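You operate a simulated robot arm through the tools that you are given. There is no shell and no other tool.

You are at the controls of a simulated robot arm. One attempt, no reset.

JOB
Put things in order on the top of the mixing bench. At the end: the blue-handled jug is on the black primer tray; the green bracket clip stands where the yellow pad stood; the yellow grout sponge stands where the blue-handled jug stood; the yellow pad stands where the yellow grout sponge stood; whatever was shut is shut again. Leave all else as you found it, and nothing knocked over. Set down upright: blue-handled jug.

It is judged by the outcome, as a careful person would: the job done as asked, and still so three seconds after it is handed in. It fails if anything else is knocked over, pushed out of place, dropped, spilled or broken.

ROBOT AND FRAMES
A 6-joint arm with a two-finger parallel gripper, fixed in place. Base frame: the origin is on the floor under the middle of its stand, x ahead of it, y to its left, z up; the work surface is at about z = 740. Units: mm, degrees, N and s.
With the tool pointing down near the work surface it reaches from about 200 to 640 mm from the base axis. Its first joint turns from -66.0 to 66.0 degrees. Payload 2.7 kg.
Tool frame: the origin (TCP) lies between the finger pads and is the grasp point; the fingertips stand 23 mm ahead of it; z points along the fingers, y is the line along which they close. Largest opening 94 mm; finger width 38, thickness 10; the body of the gripper, 54 by 96 mm, starts 39 mm behind the TCP.
Orientation is that of the tool frame in the base frame, as a unit quaternion [x, y, z, w]. With the fingers straight down and closing along the base's y, the tool's x points along the base's -x, its y along +y and its z along -z.

CONTROLS
- The arm moves only by the tool servo_tool. Its argument "moves" is a list of rows, each an object of numbers (a shift or turn left out is 0, a gripper value left out holds the last): "rx", "ry", "rz": the turn, a rotation vector about the base's x, y, z in degrees; "dx", "dy", "dz": the shift along the base's x, y, z in mm; "claw": the opening, from 0 (shut) to 1 (fully open). In form: [{"rx": .., "ry": .., "rz": .., "dx": .., "dy": .., "dz": .., "claw": ..}, ...]. A call has 1 to 20 rows; each row is the pose to reach, as a shift and turn from the pose commanded when the call began. Each row takes 0.2 s and may step no farther than 50 mm and 8.6 degrees from the row before; otherwise, or with a gripper value out of range, the whole call is refused. Where a pose cannot be reached the arm comes as near as it can. A force on the tool above 40 N (or 10 N above the force at the start of the call, whichever is more), or a blocked arm, ends the call early, and 0.2 s more pass. Each finger travels about 45 mm/s and halts on what it meets, pressing with about 21 N; the grip force reading is that of the motor and also rises with nothing between the fingers. The clock runs only during rows and for 0.2 s after the last one: add rows that repeat a pose to give the fingers time. It gives the time, the measured TCP pose, the force on the tool (base axes), the opening and the grip force at its end, in the units of the frame above (readings bear some noise), with the torque about the TCP (base axes, N m) and any sound that the robot's microphone picked up, and new pictures: "show" is both (left out), scene, wrist or none.
- Cameras (640 x 400 px; columns grow to the right, rows downward): "scene" is fixed at [90.6, -446.9, 1402.3]; the picture's right is [0.60, -0.80, 0.00], its down [-0.47, -0.36, -0.81] and it looks along [0.64, 0.48, -0.59] (base axes); focal length 338 px, centre (320, 200). "wrist" rides on the gripper at [86, 16, -75] in the tool frame; the picture's right is [-0.18, 0.98, 0.00], its down [-0.58, -0.11, -0.81] and it looks along [-0.79, -0.15, 0.59] (tool axes); focal length 243 px, centre (320, 200). There is no depth. A picture from a camera that has moved, and an enlarged one, comes with that camera's place and axes in the base frame and with its lens.
- inspect(camera, box): a new picture of the part [left, top, right, bottom] of that camera's present view, enlarged. It takes no simulated time.
- job_done(): hands the job in; it is judged then, once.

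Nothing tells you positions but the pictures and the camera data. Unless the task says otherwise, let go and move clear before handing in.

The tools are called after "Request:" as a command line: name --argument value ..., lists and objects as JSON in quotes. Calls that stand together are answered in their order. servo_tool: Moves the arm, as the interface text tells. Its arguments: {"type":"object","properties":{"moves":{"type":"array","items":{"type":"object","properties":{"rx":{"type":"number"},"ry":{"type":"number"},"rz":{"type":"number"},"dx":{"type":"number"},"dy":{"type":"number"},"dz":{"type":"number"},"claw":{"type":"number"}}}},"show":{"type":"string","enum":["both","scene","wrist","none"]}},"required":["moves"]} The other tools are called the same way: inspect (camera, box) takes an enlarged picture of a part of a camera's view; job_done () hands the job in.

At the start:

```text
clock: 0.0
tcp_pos: [461.4, -4.6, 1111.0]
tcp_rot: [0.0, 1.0, 0.0, 0.001]
contact_force: [0.7, -0.3, -0.5]
moment: [-0.02, 0.02, -0.01]
opening: 94.1
gripper_force: 0.0
```

scene: 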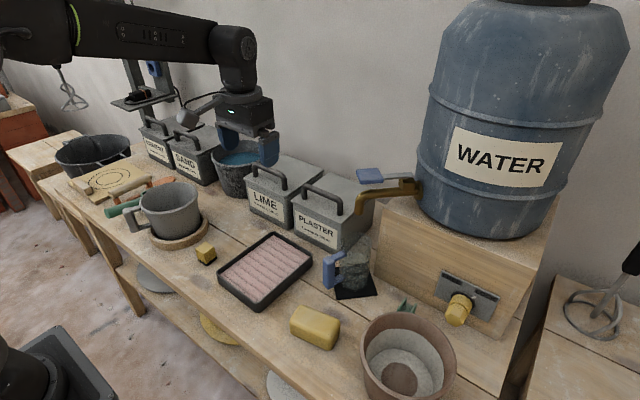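
wrist: 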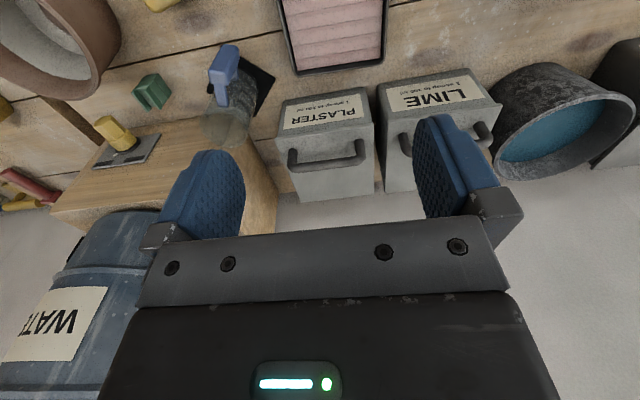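

I see a bench with bins, a paint tray, a blue-handled jug by a dark square, a yellow sponge, a small yellow block, and a green clip behind a terracotta pot. I'll look closer before moving anything.

Request:
inspect --camera "scene" --box '[280, 220, 480, 400]'

Request:
inspect --camera "scene" --box '[60, 110, 320, 290]'

Request:
inspect --camera "wrist" --box '[0, 0, 320, 200]'

Request:
inspect --camera "scene" --box '[320, 150, 540, 350]'

```text
2.22 times, centred on (380, 310) of scene
camera zoom: at [90.6, -446.9, 1402.3], right [0.6, -0.8, 0.0], down [-0.47, -0.36, -0.81], along [0.64, 0.48, -0.59], focal length 750 px, centre (187, -44)
```

zoom: 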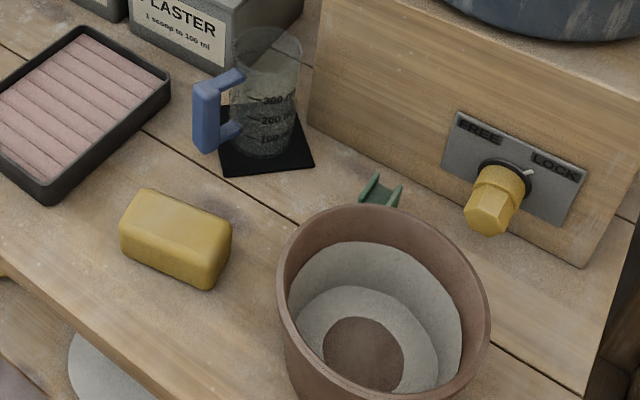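

```text
2.22 times, centred on (190, 200) of scene
camera zoom: at [90.6, -446.9, 1402.3], right [0.6, -0.8, 0.0], down [-0.47, -0.36, -0.81], along [0.64, 0.48, -0.59], focal length 750 px, centre (609, 200)
```

zoom: 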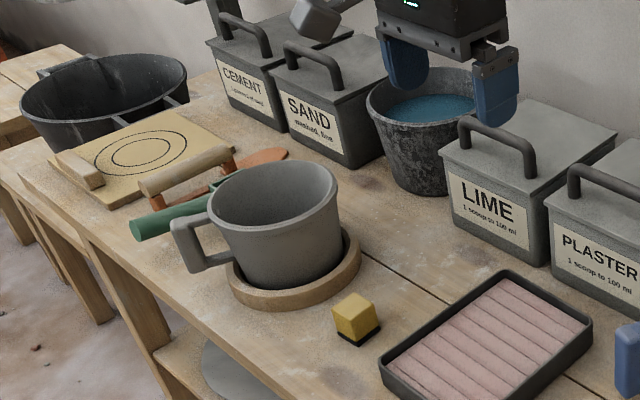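

```text
2.00 times, centred on (160, 100) of wrist
camera zoom: at [375.4, 12.8, 1185.7], right [0.18, 0.98, 0.0], down [0.58, -0.11, 0.81], along [0.79, -0.15, -0.59], focal length 485 px, centre (640, 400)
```

zoom: 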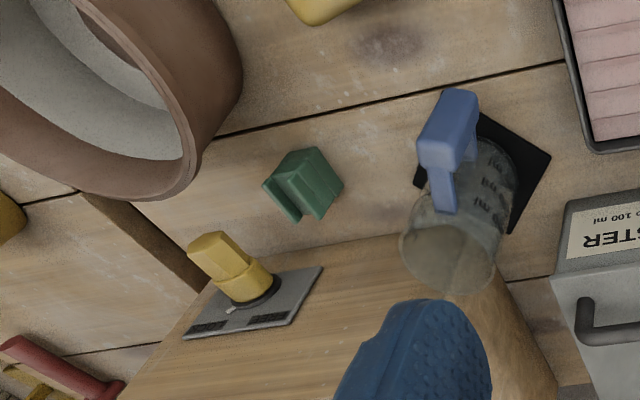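

```text
2.00 times, centred on (430, 250) of scene
camera zoom: at [90.6, -446.9, 1402.3], right [0.6, -0.8, 0.0], down [-0.47, -0.36, -0.81], along [0.64, 0.48, -0.59], focal length 676 px, centre (100, 100)
```

zoom: 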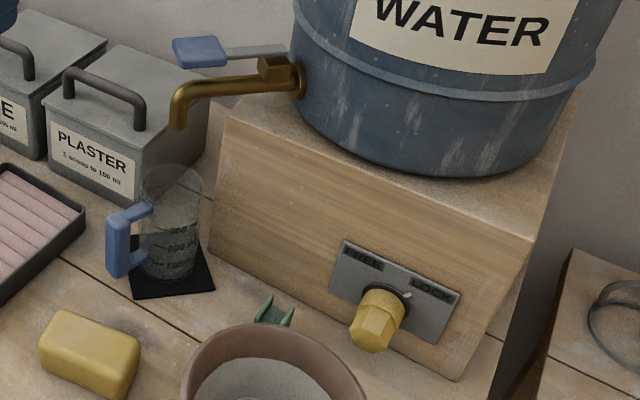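

The jug stands under the tap spout, its handle toward the robot. The long black-rimmed tray with the pink ribs is straight below the gripper. Next I'll move the wrist camera to a better spot to locate everything precisely.

Request:
servo_tool --moves '[{"dx": -20, "dy": -40, "dz": -10}, {"dx": -40, "dy": -80, "dz": -20}, {"dx": -60, "dy": -120, "dz": -30}, {"dx": -80, "dy": -160, "dz": -40}, {"dx": -100, "dy": -180, "dz": -50}, {"dx": -110, "dy": -180, "dz": -60}, {"dx": -110, "dy": -180, "dz": -60}]'

```text
clock: 1.6
tcp_pos: [349.8, -183.9, 1052.0]
tcp_rot: [0.0, 1.0, 0.0, 0.001]
contact_force: [0.2, -0.5, -0.6]
moment: [-0.03, -0.04, 0.01]
opening: 93.8
gripper_force: 0.0
camera wrist: at [264.8, -168.1, 1126.7], right [0.18, 0.98, 0.0], down [0.58, -0.11, 0.81], along [0.79, -0.15, -0.59], focal length 243 px, centre (320, 200)
```

scene: 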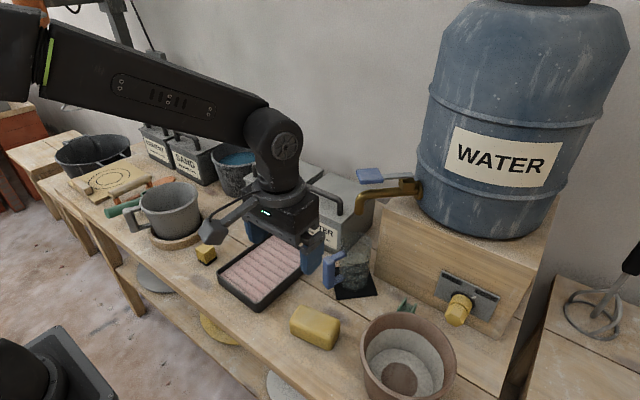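
wrist: 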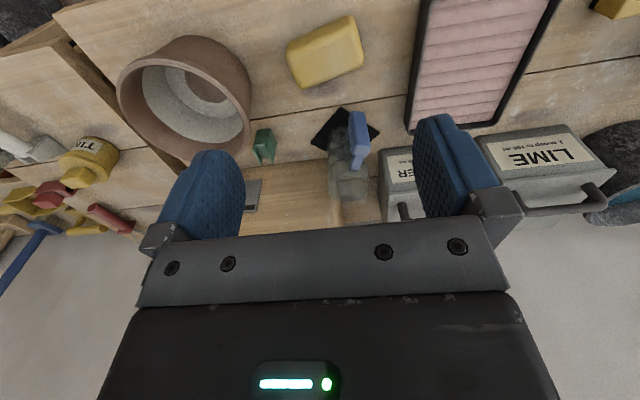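

Both yellow things and the jug are in view; the camera bracket sticks out from the gripper, so I'll have to keep it clear. I'll enlarge this view.

Request:
inspect --camera "wrist" --box '[230, 0, 430, 210]'

Request:
inspect --camera "wrist" --box '[100, 20, 340, 230]'

Request:
inspect --camera "scene" --box '[180, 180, 340, 300]'

```text
1.90 times, centred on (330, 105) of wrist
camera zoom: at [264.8, -168.1, 1126.7], right [0.18, 0.98, 0.0], down [0.58, -0.11, 0.81], along [0.79, -0.15, -0.59], focal length 462 px, centre (301, 381)
```

zoom: 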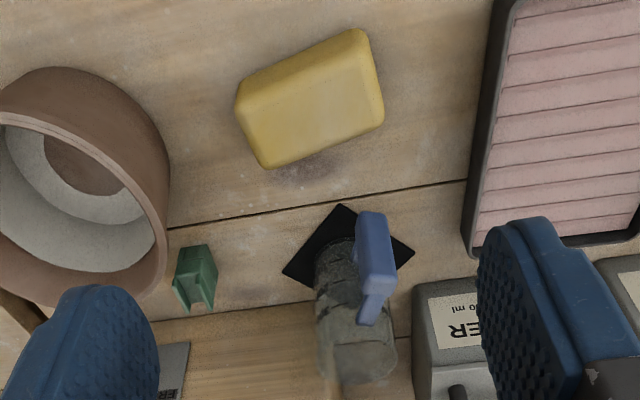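

```text
1.90 times, centred on (220, 125) of wrist
camera zoom: at [264.8, -168.1, 1126.7], right [0.18, 0.98, 0.0], down [0.58, -0.11, 0.81], along [0.79, -0.15, -0.59], focal length 462 px, centre (510, 343)
```

zoom: 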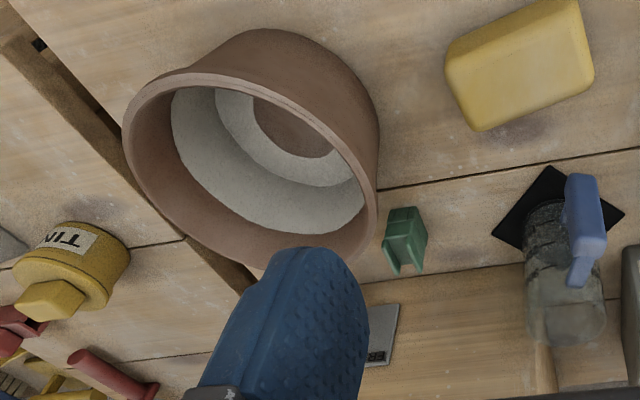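

```text
3.33 times, centred on (260, 240) of scene
camera zoom: at [90.5, -446.9, 1402.3], right [0.6, -0.8, 0.0], down [-0.47, -0.36, -0.81], along [0.64, 0.48, -0.59], focal length 1126 px, centre (520, 67)
```

zoom: 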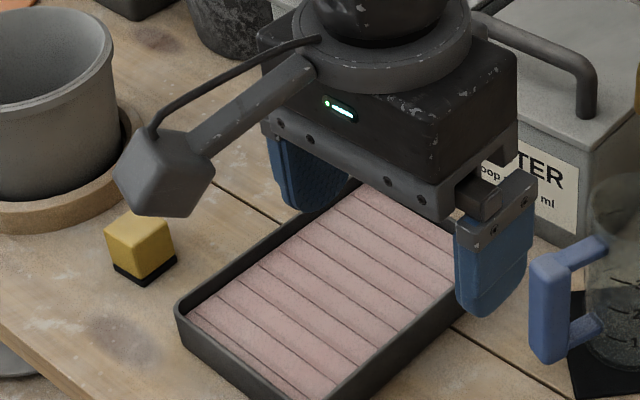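

The jug stands at about (586, -181) on a thin black mat, under the spout. The sponge is at about (418, -187). I'll turn and tilt the gripper to look at the jug and tap from the side, well away from them.

Request:
servo_tool --moves '[{"dx": 10, "dy": 20, "dz": -20, "rz": -7}, {"dx": 20, "dy": 40, "dz": -40, "rz": -14}, {"dx": 30, "dy": 58, "dz": -60, "rz": -19}, {"dx": 50, "dy": 58, "dz": -70, "rz": -19}, {"dx": 50, "dy": 58, "dz": -70, "rz": -19}]' --show "none"

Request:
servo_tool --moves '[{"rx": -2.6, "ry": -7.6}, {"rx": -5.2, "ry": -15.1}, {"rx": -7.8, "ry": -22.7}, {"rx": -9.77, "ry": -28.4}, {"rx": -9.77, "ry": -28.4}]'

```text
clock: 2.8
tcp_pos: [403.3, -124.2, 980.4]
tcp_rot: [0.166, 0.986, 0.001, 0.0]
contact_force: [0.2, 0.8, -0.4]
moment: [0.01, 0.0, 0.01]
opening: 94.1
gripper_force: 0.1
```

```text
clock: 4.0
tcp_pos: [402.7, -125.8, 980.8]
tcp_rot: [0.16, 0.952, -0.042, 0.256]
contact_force: [-0.3, -0.6, -0.1]
moment: [-0.01, 0.0, 0.01]
opening: 93.7
gripper_force: 0.0
camera wrist: at [301.2, -73.0, 1002.3], right [0.47, 0.88, 0.09], down [0.06, -0.14, 0.99], along [0.88, -0.46, -0.11], focal length 243 px, centre (320, 200)
```

scene: 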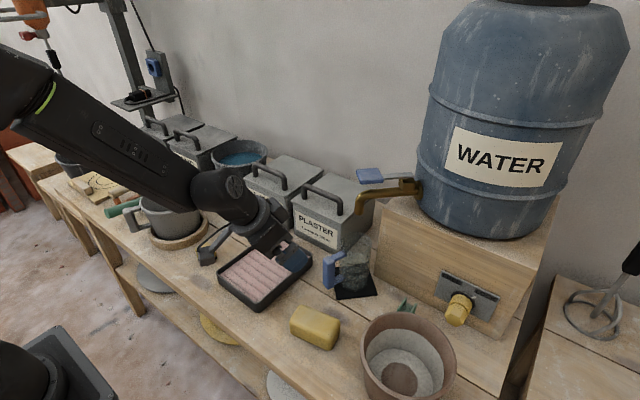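
wrist: 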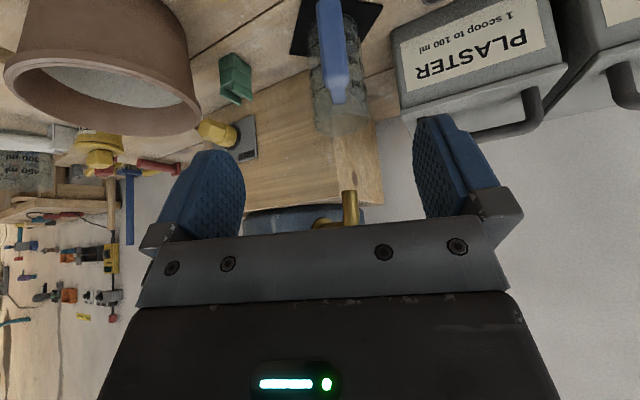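

From this low view I can see the jug (upside-down picture), the spout tip and the box. I'll enlarge them.

Request:
inspect --camera "wrist" --box '[270, 0, 430, 100]'

Request:
inspect --camera "wrist" --box '[180, 20, 420, 240]'

Request:
inspect --camera "scene" --box '[300, 150, 440, 310]'

```text
4.00 times, centred on (350, 50) of wrist
camera zoom: at [301.2, -73.0, 1002.3], right [0.47, 0.88, 0.09], down [0.06, -0.14, 0.99], along [0.88, -0.46, -0.11], focal length 970 px, centre (200, 800)
```

zoom: 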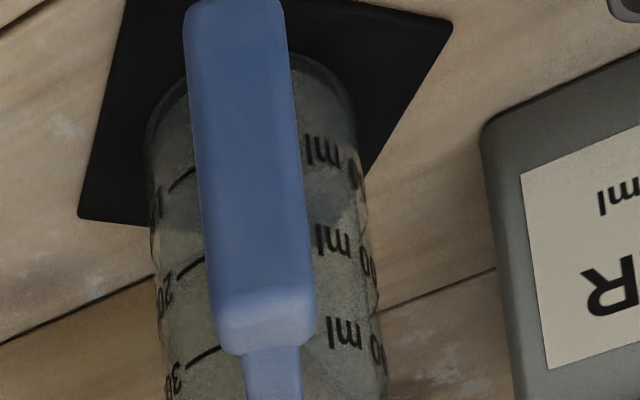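

```text
1.82 times, centred on (300, 130) of wrist
camera zoom: at [301.2, -73.0, 1002.3], right [0.47, 0.88, 0.09], down [0.06, -0.14, 0.99], along [0.88, -0.46, -0.11], focal length 441 px, centre (356, 327)
```

zoom: 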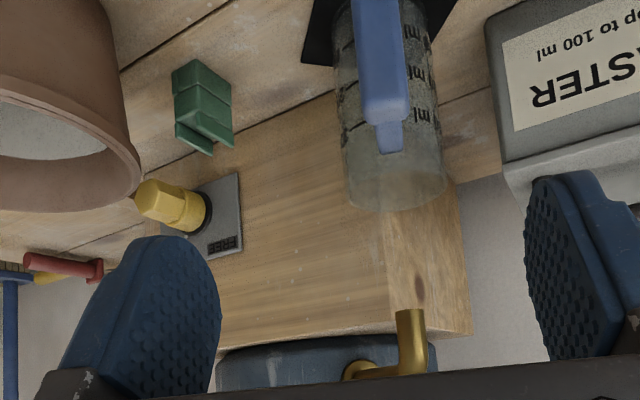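

```text
2.50 times, centred on (370, 230) of scene
camera zoom: at [90.5, -446.9, 1402.3], right [0.6, -0.8, 0.0], down [-0.47, -0.36, -0.81], along [0.64, 0.48, -0.59], focal length 844 px, centre (195, 125)
```

zoom: 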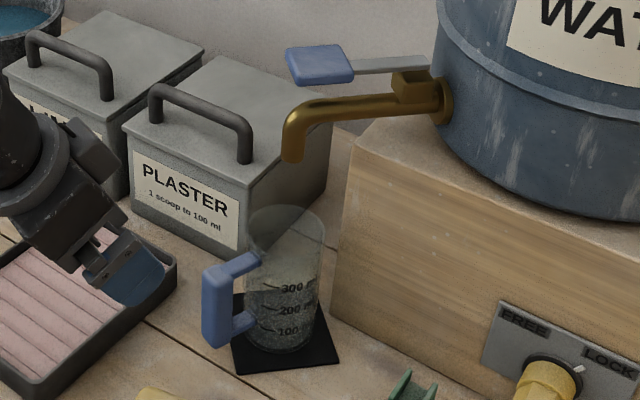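

The jug's axis comes out at about (588, -180) from two views. Its rim is at about z 874, the handle top is at about 865 facing the robot, and the spout tip is about 962 directly above. I'll tilt to 40° and go to a pre-grasp position on the robot side, above the handle, so the gripper stays under and behind the spout.

Request:
servo_tool --moves '[{"rx": -1.63, "ry": -4.73, "dx": 0, "dy": 0, "dz": 0}, {"rx": -3.26, "ry": -9.46, "dx": 10, "dy": -3, "dz": 0}, {"rx": -3.26, "ry": -9.46, "dx": 40, "dy": -12, "dz": -10}, {"rx": -3.26, "ry": -9.46, "dx": 70, "dy": -22, "dz": -20}, {"rx": -3.26, "ry": -9.46, "dx": 90, "dy": -28, "dz": -30}, {"rx": -3.26, "ry": -9.46, "dx": 90, "dy": -28, "dz": -30}]'

```text
clock: 5.4
tcp_pos: [499.7, -114.7, 947.4]
tcp_rot: [0.156, 0.927, -0.059, 0.337]
contact_force: [0.3, -0.1, 0.3]
moment: [0.03, 0.0, 0.06]
opening: 94.3
gripper_force: 0.1
out of reach, approached as far as the arm can: row 1, 2, 3, 4, 5, 6
camera wrist: at [398.5, -61.4, 949.1], right [0.46, 0.88, 0.11], down [-0.1, -0.07, 0.99], along [0.88, -0.47, 0.06], focal length 243 px, centre (320, 200)
```

scene: 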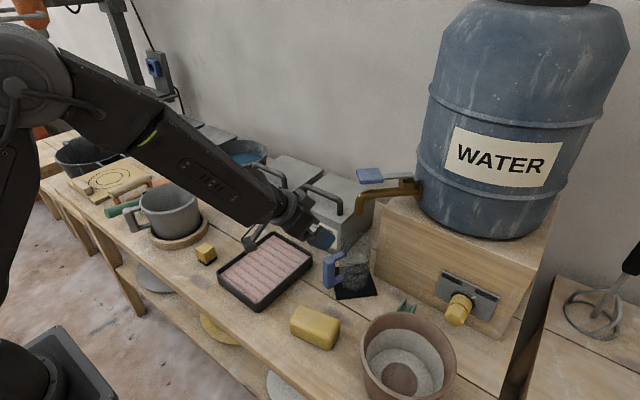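
wrist: 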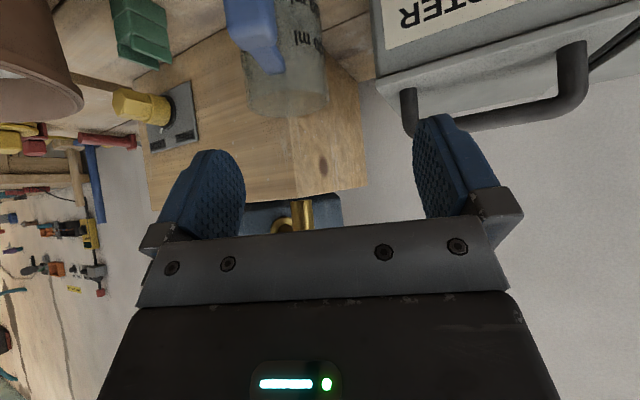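

The arm says this tilt is just out of reach here: the y position is off by 39 mm while the orientation is fine. I'll reduce the tilt to about 34° and step outward to see if the arm tracks properly.

Request:
servo_tool --moves '[{"rx": 1.0, "ry": 2.9, "dx": 0, "dy": 0, "dz": 0}, {"rx": 1.95, "ry": 5.67, "dx": 0, "dy": 0, "dz": 0}, {"rx": 1.95, "ry": 5.67, "dx": 20, "dy": -4, "dz": 0}, {"rx": 1.95, "ry": 5.67, "dx": 20, "dy": -4, "dz": 0}]' --show "wrist"

```text
clock: 6.4
tcp_pos: [519.4, -117.4, 950.1]
tcp_rot: [0.158, 0.94, -0.052, 0.298]
contact_force: [0.1, 0.2, -0.1]
moment: [-0.02, 0.0, 0.01]
opening: 94.0
gripper_force: 0.0
out of reach, approached as far as the arm can: row 2, 3, 4
camera wrist: at [418.7, -65.2, 961.4], right [0.47, 0.88, 0.1], down [-0.02, -0.1, 0.99], along [0.88, -0.47, -0.03], focal length 243 px, centre (320, 200)
```

wrist: 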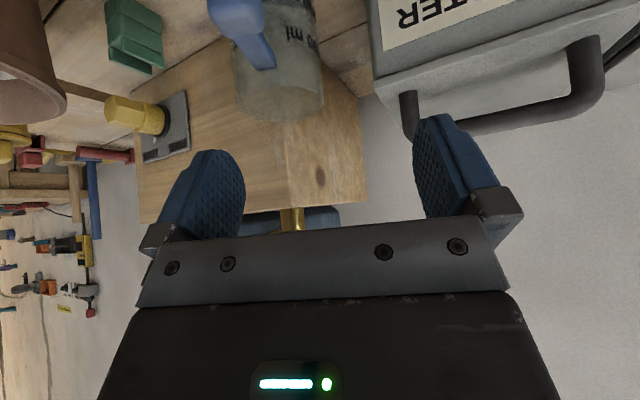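

The arm tracks again. The wrist is nearly straight, so I'll line the tool's heading up with the arm's own plane (azimuth -17° through the jug) and move to the pre-grasp.

Request:
servo_tool --moves '[{"rz": 1.2, "dx": 4, "dy": -15, "dz": -4}, {"rz": 2.5, "dx": 8, "dy": -30, "dz": -8}, {"rz": 2.5, "dx": 11.6, "dy": -45, "dz": -12}, {"rz": 2.5, "dx": 11.6, "dy": -45, "dz": -20}, {"rz": 2.5, "dx": 11.6, "dy": -45, "dz": -20}]'

```text
clock: 7.6
tcp_pos: [532.2, -164.8, 930.3]
tcp_rot: [0.138, 0.946, -0.042, 0.29]
contact_force: [-0.2, 1.3, -0.2]
moment: [0.0, -0.02, -0.03]
opening: 93.7
gripper_force: 0.0
camera wrist: at [428.6, -115.4, 943.2], right [0.43, 0.9, 0.1], down [0.0, -0.11, 0.99], along [0.9, -0.42, -0.05], focal length 243 px, centre (320, 200)
```

scene: 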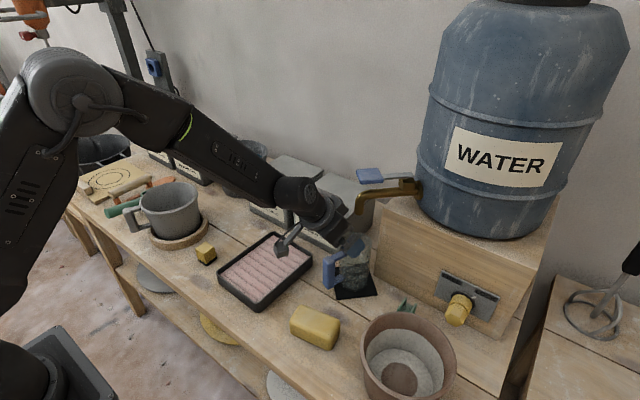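
wrist: 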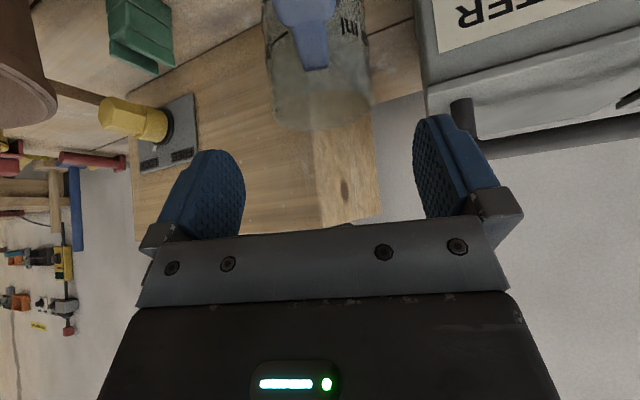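

Now the arm reaches the pose well, and the jug sits centred between the open fingers. I'll advance along the tool axis and stop partway to check.

Request:
servo_tool --moves '[{"dx": 8, "dy": -2.4, "dz": -12}, {"dx": 16, "dy": -4.7, "dz": -25}, {"dx": 24, "dy": -7.1, "dz": -37}, {"dx": 32, "dy": -9.4, "dz": -49}, {"dx": 37, "dy": -10.8, "dz": -56}, {"dx": 37, "dy": -10.8, "dz": -56}]'

```text
clock: 9.0
tcp_pos: [570.3, -174.3, 874.7]
tcp_rot: [0.138, 0.946, -0.042, 0.289]
contact_force: [-1.1, 0.0, 0.3]
moment: [-0.01, -0.03, -0.03]
opening: 94.0
gripper_force: 0.1
camera wrist: at [466.0, -125.9, 887.5], right [0.43, 0.9, 0.1], down [0.0, -0.11, 0.99], along [0.9, -0.42, -0.05], focal length 243 px, centre (320, 200)
```

scene: 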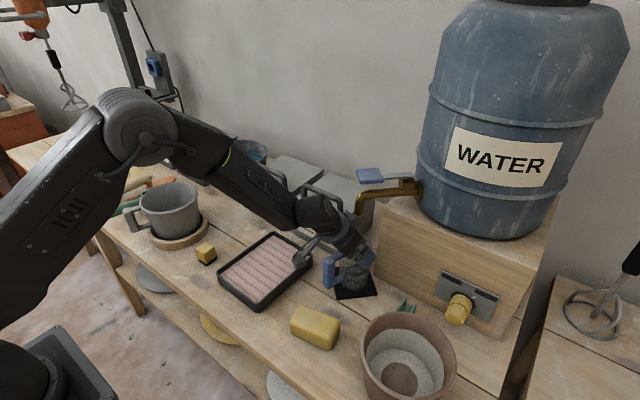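
wrist: 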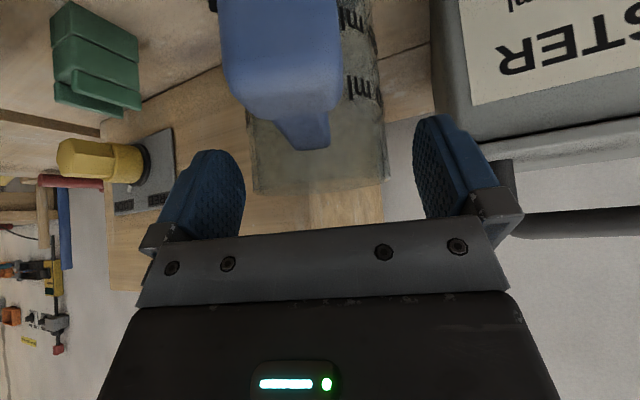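

Request:
inspect --camera "wrist" --box '[200, 0, 440, 240]'

Request:
inspect --camera "scene" --box '[290, 170, 410, 310]'

```text
1.67 times, centred on (320, 120) of wrist
camera zoom: at [466.0, -125.9, 887.5], right [0.43, 0.9, 0.1], down [0.0, -0.11, 0.99], along [0.9, -0.42, -0.05], focal length 404 px, centre (320, 333)
```

zoom: 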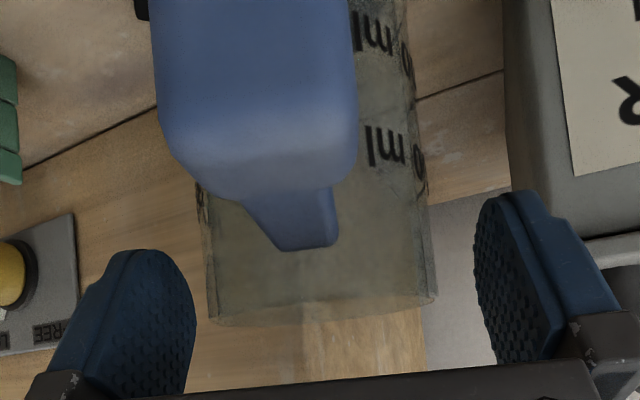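

```text
2.86 times, centred on (350, 240) of scene
camera zoom: at [90.6, -446.9, 1402.3], right [0.6, -0.8, 0.0], down [-0.47, -0.36, -0.81], along [0.64, 0.48, -0.59], focal length 965 px, centre (234, 86)
```

zoom: 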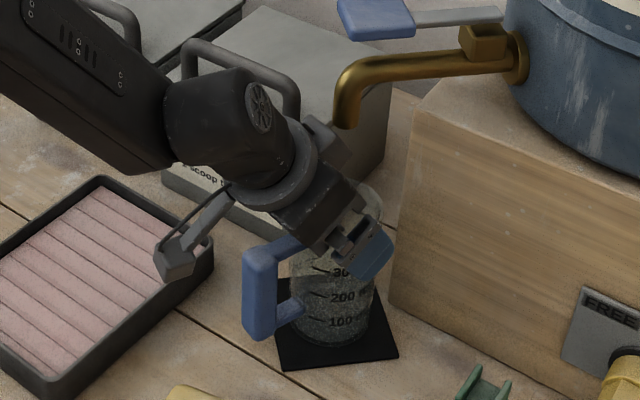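

The jug lies within about 2 mm of centre, and the palm clears the handle. The gripper's upper edge will end up just below and in front of the spout, so I'll go in the last 16 mm, grip, and then lift only a few millimetres before pulling back.

Request:
servo_tool --moves '[{"dx": 4, "dy": -2, "dz": -5}, {"dx": 8, "dy": -4, "dz": -10}, {"dx": 11.3, "dy": -5.6, "dz": -15.7}, {"dx": 11.3, "dy": -5.6, "dz": -15.7}]'

```text
clock: 10.0
tcp_pos: [580.4, -179.6, 858.5]
tcp_rot: [0.138, 0.946, -0.042, 0.29]
contact_force: [0.6, 0.3, -1.0]
moment: [0.02, 0.01, 0.03]
opening: 94.1
gripper_force: 0.1
camera wrist: at [477.4, -131.7, 872.4], right [0.43, 0.9, 0.1], down [0.0, -0.11, 0.99], along [0.9, -0.42, -0.05], focal length 243 px, centre (320, 200)
```

scene: 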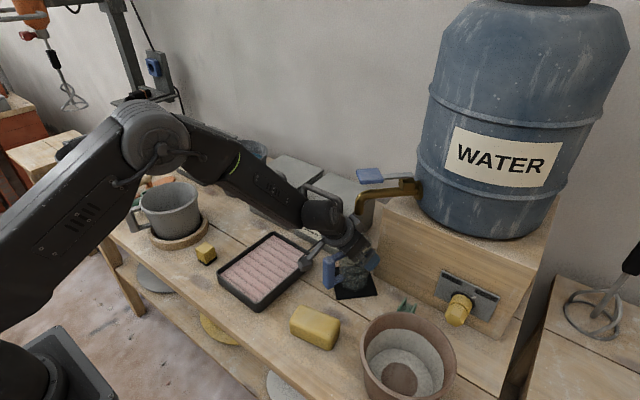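
wrist: 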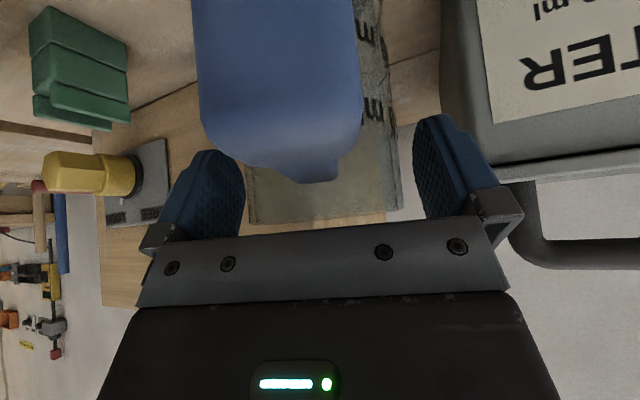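

The fingers straddle the jug just below its rim, with no contact yet. I'm closing the gripper.

Request:
servo_tool --moves '[{"claw": 0.9}, {"claw": 0.82}, {"claw": 0.76}, {"claw": 0.7}, {"claw": 0.66}, {"claw": 0.66}]'

Request:
inspect --camera "scene" --box '[290, 170, 410, 310]'

```text
clock: 11.4
tcp_pos: [581.6, -179.5, 859.3]
tcp_rot: [0.138, 0.946, -0.041, 0.289]
contact_force: [1.8, 2.3, 2.8]
moment: [0.19, -0.03, -0.07]
opening: 69.6
gripper_force: 21.2
camera wrist: at [477.5, -131.5, 872.6], right [0.43, 0.9, 0.1], down [0.0, -0.11, 0.99], along [0.9, -0.42, -0.04], focal length 243 px, centre (320, 200)
```

scene: 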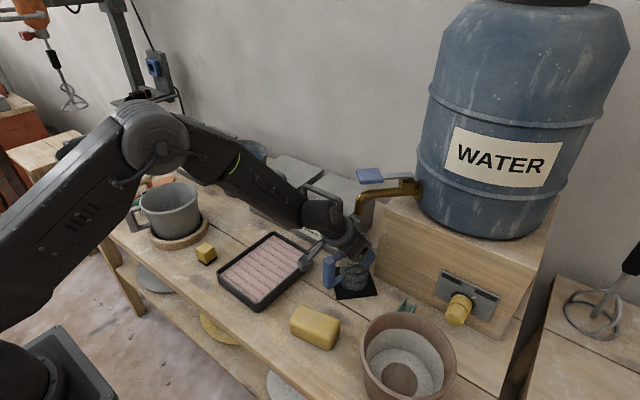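
wrist: 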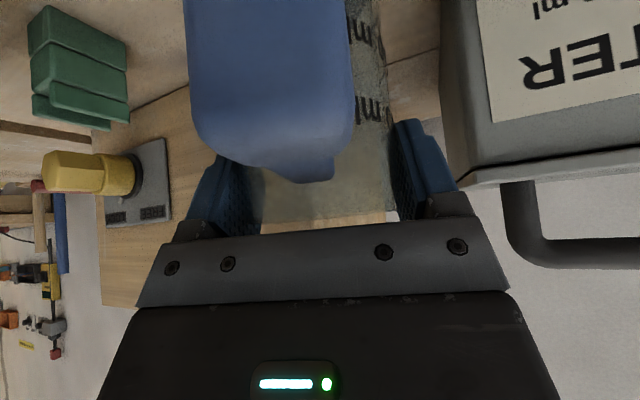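

```text
2.86 times, centred on (350, 240) of scene
camera zoom: at [90.5, -446.9, 1402.3], right [0.6, -0.8, 0.0], down [-0.47, -0.36, -0.81], along [0.64, 0.48, -0.59], focal length 965 px, centre (234, 86)
```

zoom: 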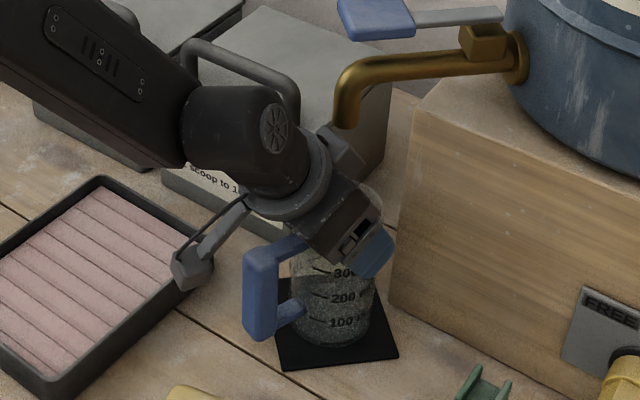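

The jug is held at 69.6 mm with 21 N. I'll lift it just 6 mm and check how it hangs.

Request:
servo_tool --moves '[{"dz": 2}, {"dz": 4}, {"dz": 6}, {"dz": 7}, {"dz": 7}]'

Request:
inspect --camera "scene" --box '[290, 170, 410, 310]'

```text
clock: 12.6
tcp_pos: [579.2, -179.2, 861.9]
tcp_rot: [0.138, 0.947, -0.042, 0.286]
contact_force: [-9.8, 1.6, -20.4]
moment: [-0.17, -0.97, 0.01]
opening: 69.4
gripper_force: 21.2
camera wrist: at [475.7, -130.7, 877.0], right [0.43, 0.9, 0.1], down [0.01, -0.11, 0.99], along [0.9, -0.43, -0.05], focal length 243 px, centre (320, 200)
```

scene: 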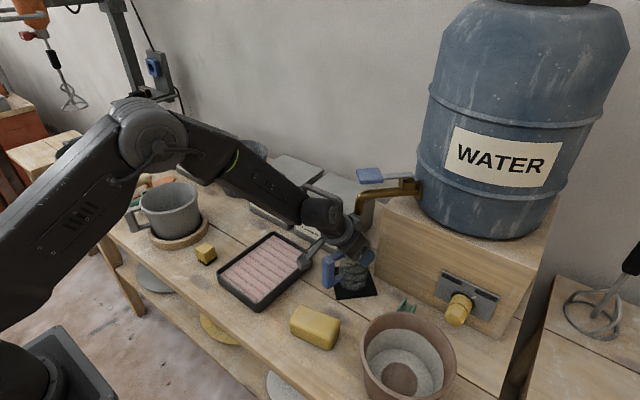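
wrist: 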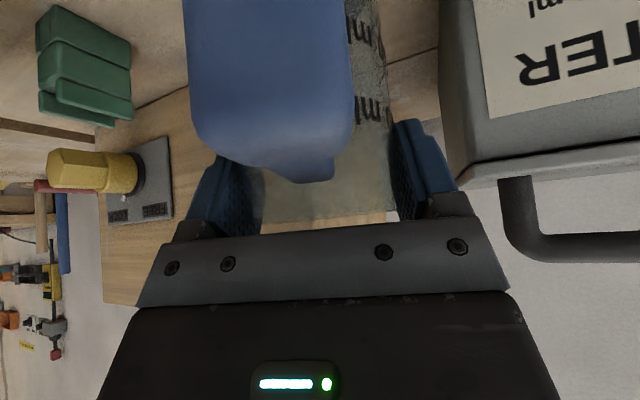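

```text
2.86 times, centred on (350, 240) of scene
camera zoom: at [90.7, -447.0, 1402.3], right [0.6, -0.8, 0.0], down [-0.47, -0.36, -0.81], along [0.64, 0.48, -0.59], focal length 965 px, centre (234, 86)
```

zoom: 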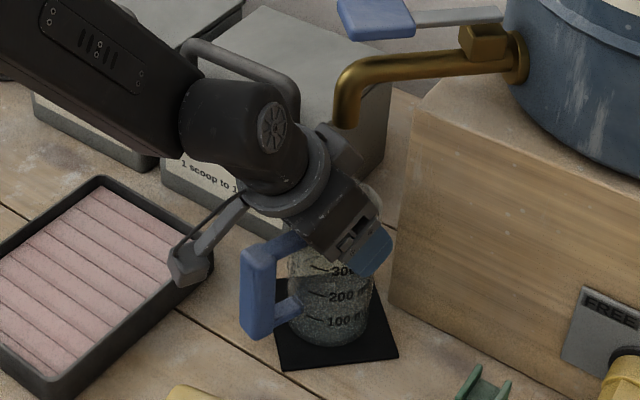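

The tool feels 20 N down and a moment that points to contact about 86 mm above the TCP, so the gripper's top edge is touching the spout. I'll ease down a little and pull straight back from the spout before lifting further.

Request:
servo_tool --moves '[{"dx": -3, "dy": 0.9, "dz": -3.5}, {"dx": -7, "dy": 2.1, "dz": -4}, {"dx": -11.5, "dy": 3.4, "dz": -4}, {"dx": -16, "dy": 4.7, "dz": -4}, {"dx": -21, "dy": 6.2, "dz": -4}, {"dx": -26, "dy": 7.7, "dz": -4}, {"dx": -26, "dy": 7.7, "dz": -4}]'

Request:
inspect --camera "scene" --box '[290, 150, 430, 310]'

```text
clock: 14.2
tcp_pos: [574.4, -176.8, 862.6]
tcp_rot: [0.137, 0.946, -0.041, 0.289]
contact_force: [-0.3, 0.7, 0.2]
moment: [-0.02, 0.01, 0.0]
opening: 69.5
gripper_force: 21.1
out of reach, approached as far as the arm can: row 3, 4, 5, 6, 7
camera wrist: at [470.5, -129.1, 875.9], right [0.43, 0.9, 0.1], down [0.0, -0.12, 0.99], along [0.91, -0.42, -0.05], focal length 243 px, centre (320, 200)
```

scene: 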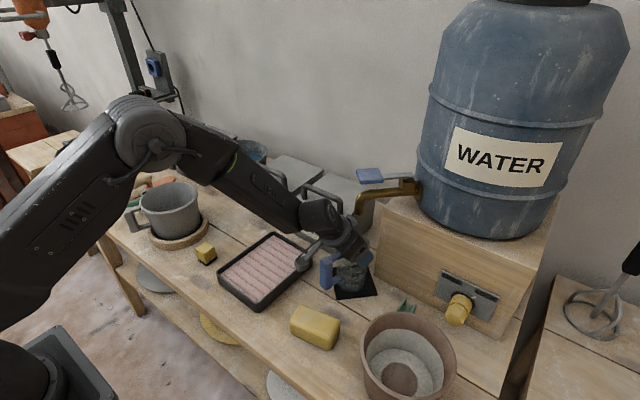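
wrist: 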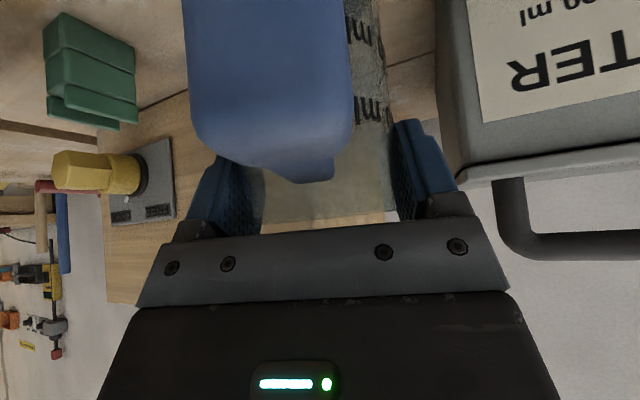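

```text
2.50 times, centred on (360, 230) of scene
camera zoom: at [90.6, -446.9, 1402.3], right [0.6, -0.8, 0.0], down [-0.47, -0.36, -0.81], along [0.64, 0.48, -0.59], focal length 844 px, centre (220, 125)
```

zoom: 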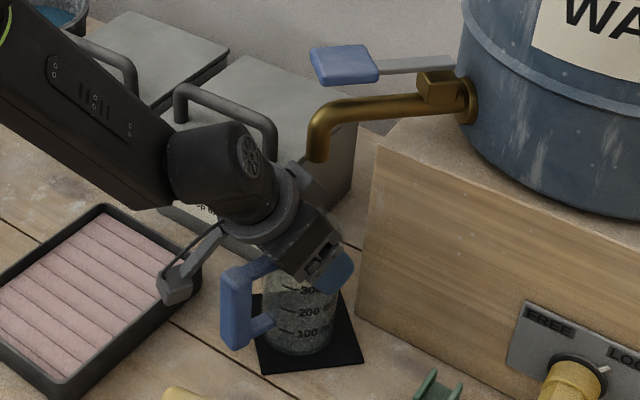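

The contact is gone, but at this tilt the wrist is at its limit for going straight back. I'll look closely at the jug and spout before choosing the way out.

Request:
inspect --camera "scene" --box '[315, 235, 395, 305]'

Request:
inspect --camera "scene" --box '[320, 160, 430, 250]'

```text
5.71 times, centred on (355, 270) of scene
camera zoom: at [90.6, -446.9, 1402.3], right [0.6, -0.8, 0.0], down [-0.47, -0.36, -0.81], along [0.64, 0.48, -0.59], focal length 1930 px, centre (120, -200)
```

zoom: 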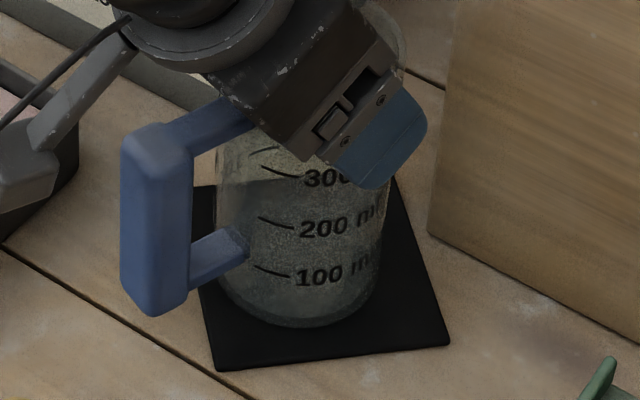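

```text
4.44 times, centred on (375, 205) of scene
camera zoom: at [90.6, -446.9, 1402.3], right [0.6, -0.8, 0.0], down [-0.47, -0.36, -0.81], along [0.64, 0.48, -0.59], focal length 1501 px, centre (76, 178)
```

zoom: 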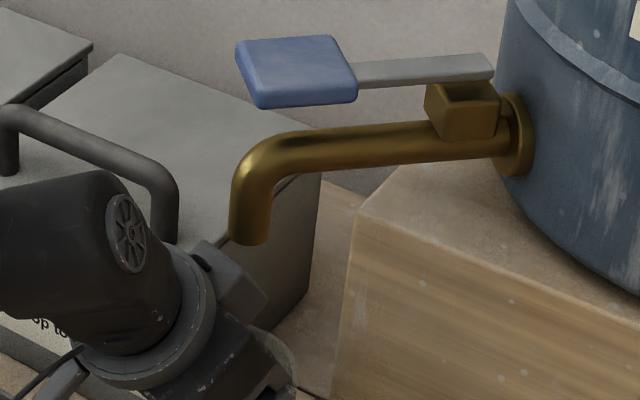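

The jug looks upright and lifted only a few millimetres. This grip angle (34°) can't reach over the tray, so I'll set the jug back down here, release it, and regrasp at a shallower tilt that works under the spout and at the tray.

Request:
servo_tool --moves '[{"dx": 1.5, "dy": -0.4, "dz": -1.5}, {"dx": 3, "dy": -0.9, "dz": -2.5}, {"dx": 3, "dy": -0.9, "dz": -3.5}, {"dx": 3, "dy": -0.9, "dz": -3.5}]' --show "none"

Request:
inspect --camera "scene" --box '[315, 235, 395, 305]'

```text
clock: 15.2
tcp_pos: [577.8, -178.7, 858.9]
tcp_rot: [0.137, 0.946, -0.041, 0.291]
contact_force: [-5.3, 2.5, 8.9]
moment: [-0.05, 0.34, -0.1]
opening: 69.4
gripper_force: 21.2
```

```text
5.71 times, centred on (355, 270) of scene
camera zoom: at [90.3, -446.8, 1402.4], right [0.6, -0.8, 0.0], down [-0.47, -0.36, -0.81], along [0.64, 0.48, -0.59], focal length 1930 px, centre (120, -200)
```

zoom: 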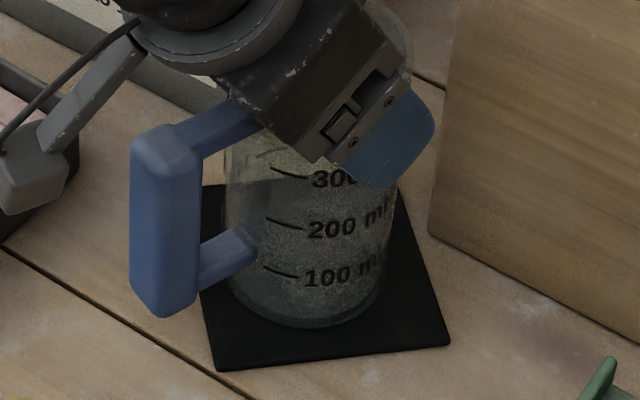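

The jug is down on the mat (about 9 N of contact). I'm releasing it and backing the gripper out along its own axis.

Request:
servo_tool --moves '[{"dz": 0.7}, {"dz": 0.7, "claw": 0.8}, {"dz": 0.7, "claw": 0.9}, {"dz": 0.7, "claw": 1.0}, {"dz": 0.7, "claw": 1.0}, {"dz": 0.7, "claw": 1.0}]' --show "wrist"

Request:
servo_tool --moves '[{"dx": -3.5, "dy": 1, "dz": 2}, {"dx": -7.5, "dy": 2.2, "dz": 8}, {"dx": -13, "dy": 3.9, "dz": 17}, {"dx": -20, "dy": 6, "dz": 28}, {"dx": -30, "dy": 8.9, "dz": 43}, {"dx": -42, "dy": 12.5, "dz": 62}, {"dx": -47, "dy": 13.9, "dz": 70}, {"dx": -47, "dy": 13.9, "dz": 70}]'

```text
clock: 16.6
tcp_pos: [577.4, -178.7, 858.1]
tcp_rot: [0.137, 0.946, -0.041, 0.29]
contact_force: [-0.4, 0.3, 1.3]
moment: [-0.01, 0.03, 0.03]
opening: 94.0
gripper_force: 0.0
camera wrist: at [474.0, -130.2, 872.5], right [0.43, 0.9, 0.1], down [0.0, -0.11, 0.99], along [0.9, -0.42, -0.05], focal length 243 px, centre (320, 200)
```

wrist: 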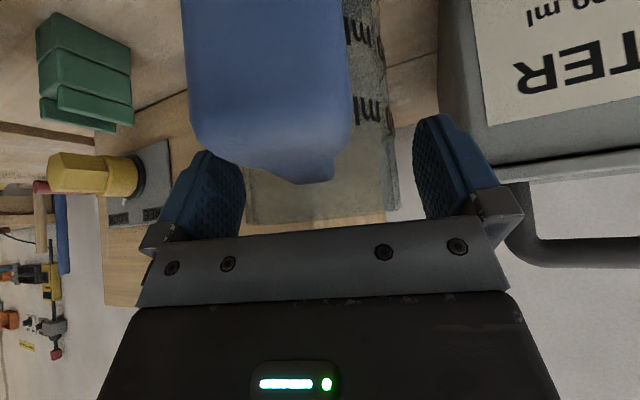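

```text
clock: 18.4
tcp_pos: [530.1, -163.7, 927.4]
tcp_rot: [0.137, 0.946, -0.042, 0.29]
contact_force: [-0.7, 0.6, 0.8]
moment: [0.0, -0.02, -0.01]
opening: 94.0
gripper_force: 0.1
camera wrist: at [426.7, -116.8, 940.9], right [0.43, 0.9, 0.1], down [0.0, -0.11, 0.99], along [0.9, -0.42, -0.05], focal length 243 px, centre (320, 200)
```

scene: 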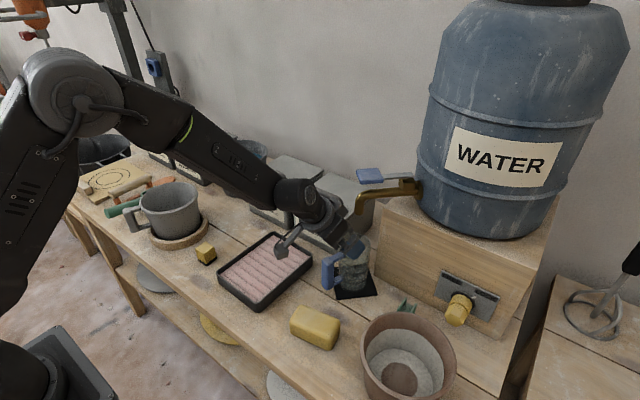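
wrist: 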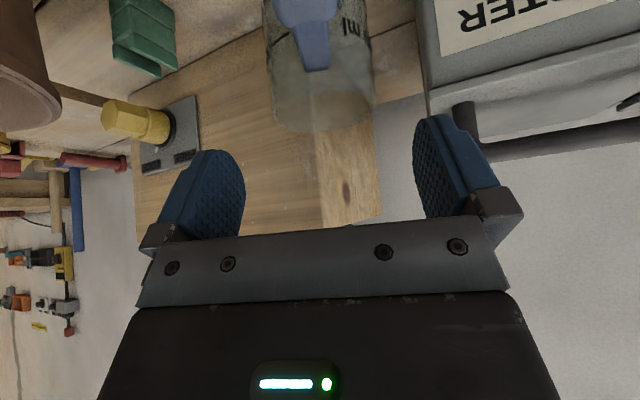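

The jug stands upright again at about (584, -180). I'll reduce the tilt to 26°, come down over the handle, then slide forward level so the gripper's top edge stays below the spout.

Request:
servo_tool --moves '[{"rx": 1.13, "ry": 3.83}, {"rx": 2.27, "ry": 7.67}, {"rx": 2.27, "ry": 7.67, "dx": -0.4, "dy": -1.4, "dz": -20}, {"rx": 2.27, "ry": 7.67, "dx": -0.4, "dy": -1.4, "dz": -40}, {"rx": 2.27, "ry": 7.67, "dx": -0.4, "dy": -1.4, "dz": -55}, {"rx": 2.27, "ry": 7.67, "dx": -0.4, "dy": -1.4, "dz": -65}, {"rx": 2.27, "ry": 7.67, "dx": -0.4, "dy": -1.4, "dz": -65}]'

Request:
inspect --camera "scene" --box '[290, 150, 430, 310]'

```text
clock: 20.0
tcp_pos: [528.9, -164.9, 863.5]
tcp_rot: [0.139, 0.964, -0.032, 0.223]
contact_force: [0.6, 0.2, -0.3]
moment: [-0.01, 0.03, 0.01]
opening: 94.1
gripper_force: 0.0
camera wrist: at [428.8, -117.6, 891.9], right [0.44, 0.9, 0.08], down [0.13, -0.15, 0.98], along [0.89, -0.42, -0.18], focal length 243 px, centre (320, 200)
```

scene: 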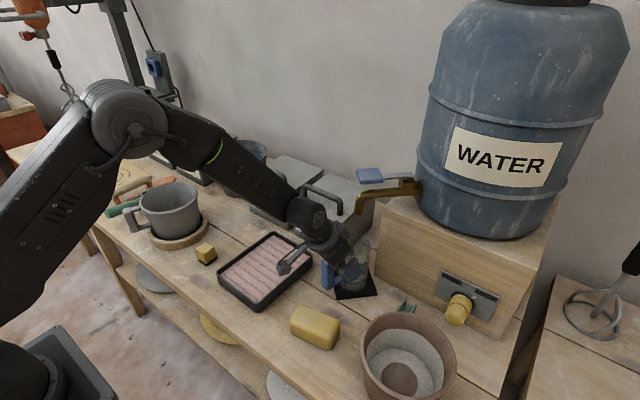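
wrist: 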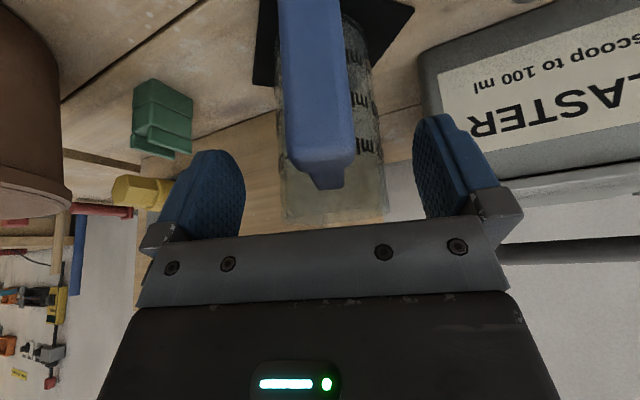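

```text
2.50 times, centred on (360, 230) of scene
camera zoom: at [90.6, -446.9, 1402.3], right [0.6, -0.8, 0.0], down [-0.47, -0.36, -0.81], along [0.64, 0.48, -0.59], focal length 844 px, centre (220, 125)
```

zoom: 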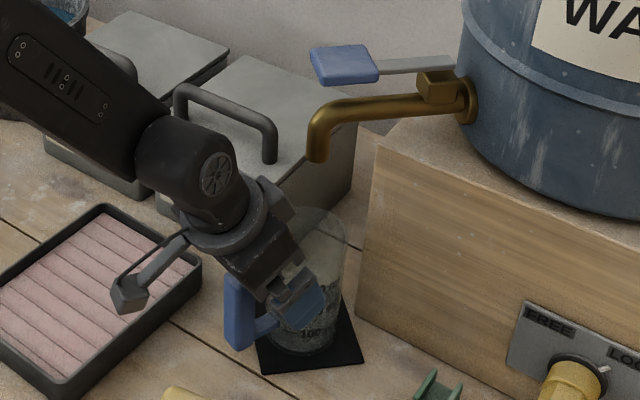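

The palm is above the handle and the fingers straddle it. I'm going down to grip height and then straight forward, stopping partway to check.

Request:
servo_tool --moves '[{"dz": -7, "dx": 0, "dy": -0.7}, {"dz": -14, "dx": 0, "dy": -1.4}, {"dz": -14, "dx": 9, "dy": -4.1}, {"dz": -14, "dx": 18, "dy": -6.8}, {"dz": -14, "dx": 27, "dy": -9.5}, {"dz": -14, "dx": 34, "dy": -11.6}, {"dz": -14, "dx": 34, "dy": -11.6}]'

Request:
inspect --camera "scene" --box '[290, 150, 430, 310]'

Request:
inspect --camera "wrist" --box '[200, 0, 440, 240]'

```text
clock: 21.6
tcp_pos: [562.6, -176.9, 849.7]
tcp_rot: [0.14, 0.964, -0.032, 0.224]
contact_force: [0.6, 0.4, 0.2]
moment: [0.02, -0.01, -0.01]
opening: 94.0
gripper_force: 0.0
camera wrist: at [462.7, -129.8, 878.8], right [0.44, 0.9, 0.08], down [0.13, -0.15, 0.98], along [0.89, -0.42, -0.18], focal length 243 px, centre (320, 200)
```

scene: 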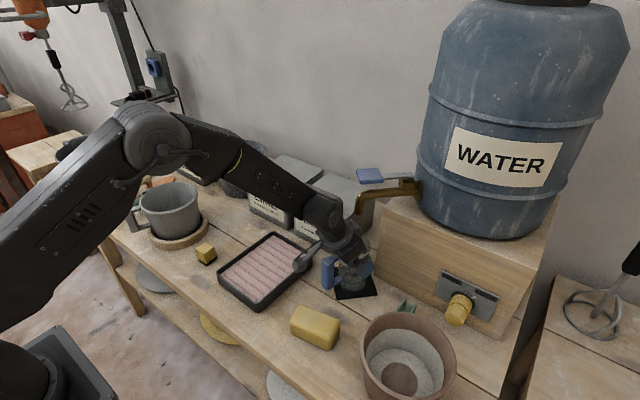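
wrist: 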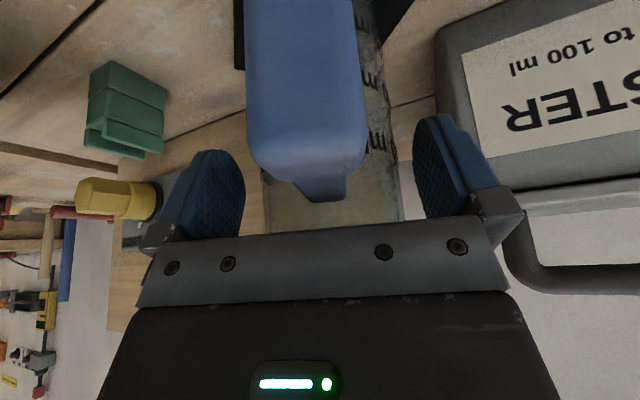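

```text
2.50 times, centred on (360, 230) of scene
camera zoom: at [90.6, -446.9, 1402.3], right [0.6, -0.8, 0.0], down [-0.47, -0.36, -0.81], along [0.64, 0.48, -0.59], focal length 844 px, centre (220, 125)
```

zoom: 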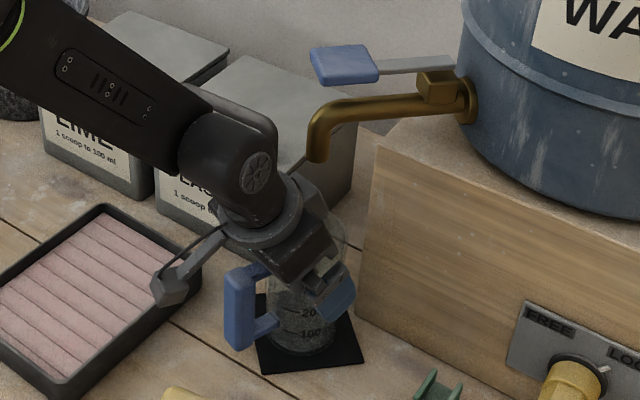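

```text
1.67 times, centred on (320, 120) of wrist
camera zoom: at [462.7, -129.8, 878.8], right [0.44, 0.9, 0.08], down [0.13, -0.15, 0.98], along [0.89, -0.42, -0.18], focal length 404 px, centre (320, 333)
```

zoom: 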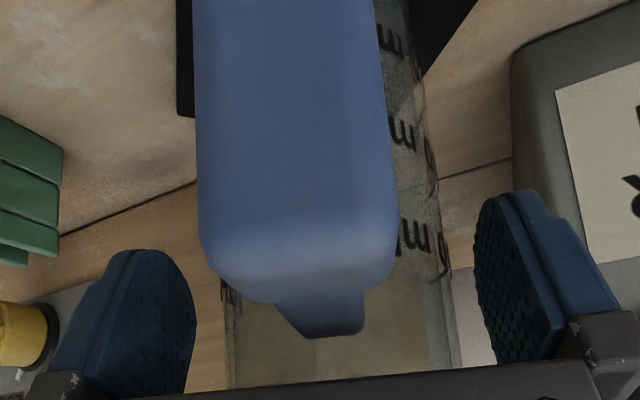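

The jug is centred to within about 2 mm and nothing is touching. I'll go forward the last 12 mm and grip.

Request:
servo_tool --moves '[{"dx": 4, "dy": -0.7}, {"dx": 8, "dy": -1.4}, {"dx": 12, "dy": -2.1}, {"dx": 12, "dy": -2.1}, {"dx": 12, "dy": -2.1, "claw": 0.9}, {"dx": 12, "dy": -2.1, "claw": 0.8}, {"dx": 12, "dy": -2.1, "claw": 0.73}, {"dx": 12, "dy": -2.1, "claw": 0.66}, {"dx": 12, "dy": -2.1, "claw": 0.62}, {"dx": 12, "dy": -2.1, "claw": 0.62}]'

Request:
inspect --camera "scene" --box '[290, 150, 430, 310]'

```text
clock: 23.8
tcp_pos: [576.1, -178.2, 849.8]
tcp_rot: [0.14, 0.964, -0.033, 0.224]
contact_force: [1.2, 1.7, 0.3]
moment: [0.09, -0.07, 0.01]
opening: 69.4
gripper_force: 20.7
camera wrist: at [474.8, -130.9, 878.6], right [0.44, 0.9, 0.08], down [0.13, -0.15, 0.98], along [0.89, -0.42, -0.18], focal length 243 px, centre (320, 200)
```

scene: 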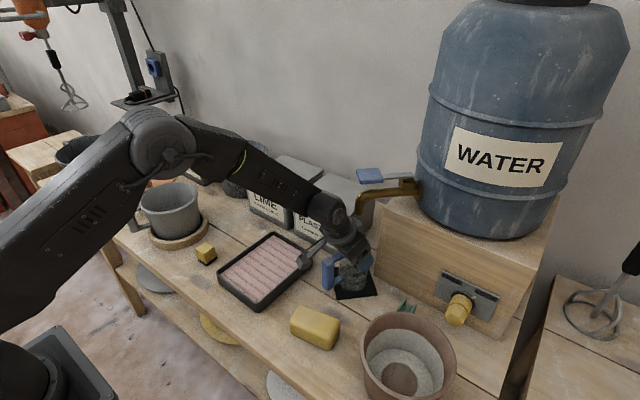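
wrist: 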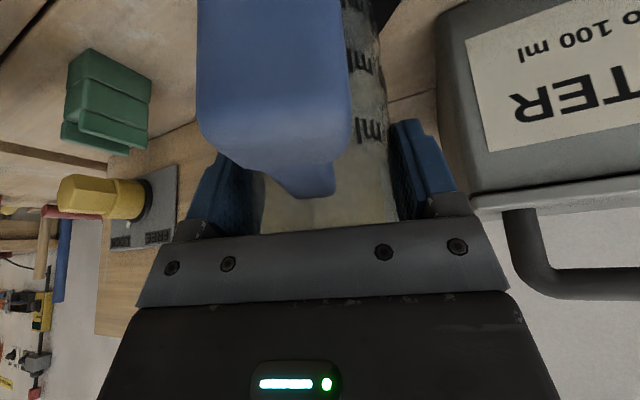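

```text
2.50 times, centred on (360, 230) of scene
camera zoom: at [90.6, -446.9, 1402.3], right [0.6, -0.8, 0.0], down [-0.47, -0.36, -0.81], along [0.64, 0.48, -0.59], focal length 844 px, centre (220, 125)
```

zoom: 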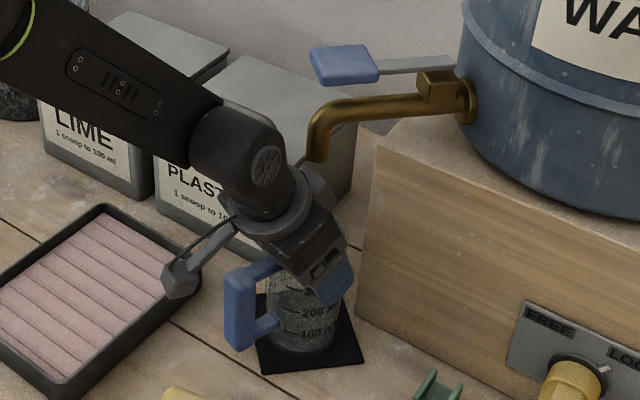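

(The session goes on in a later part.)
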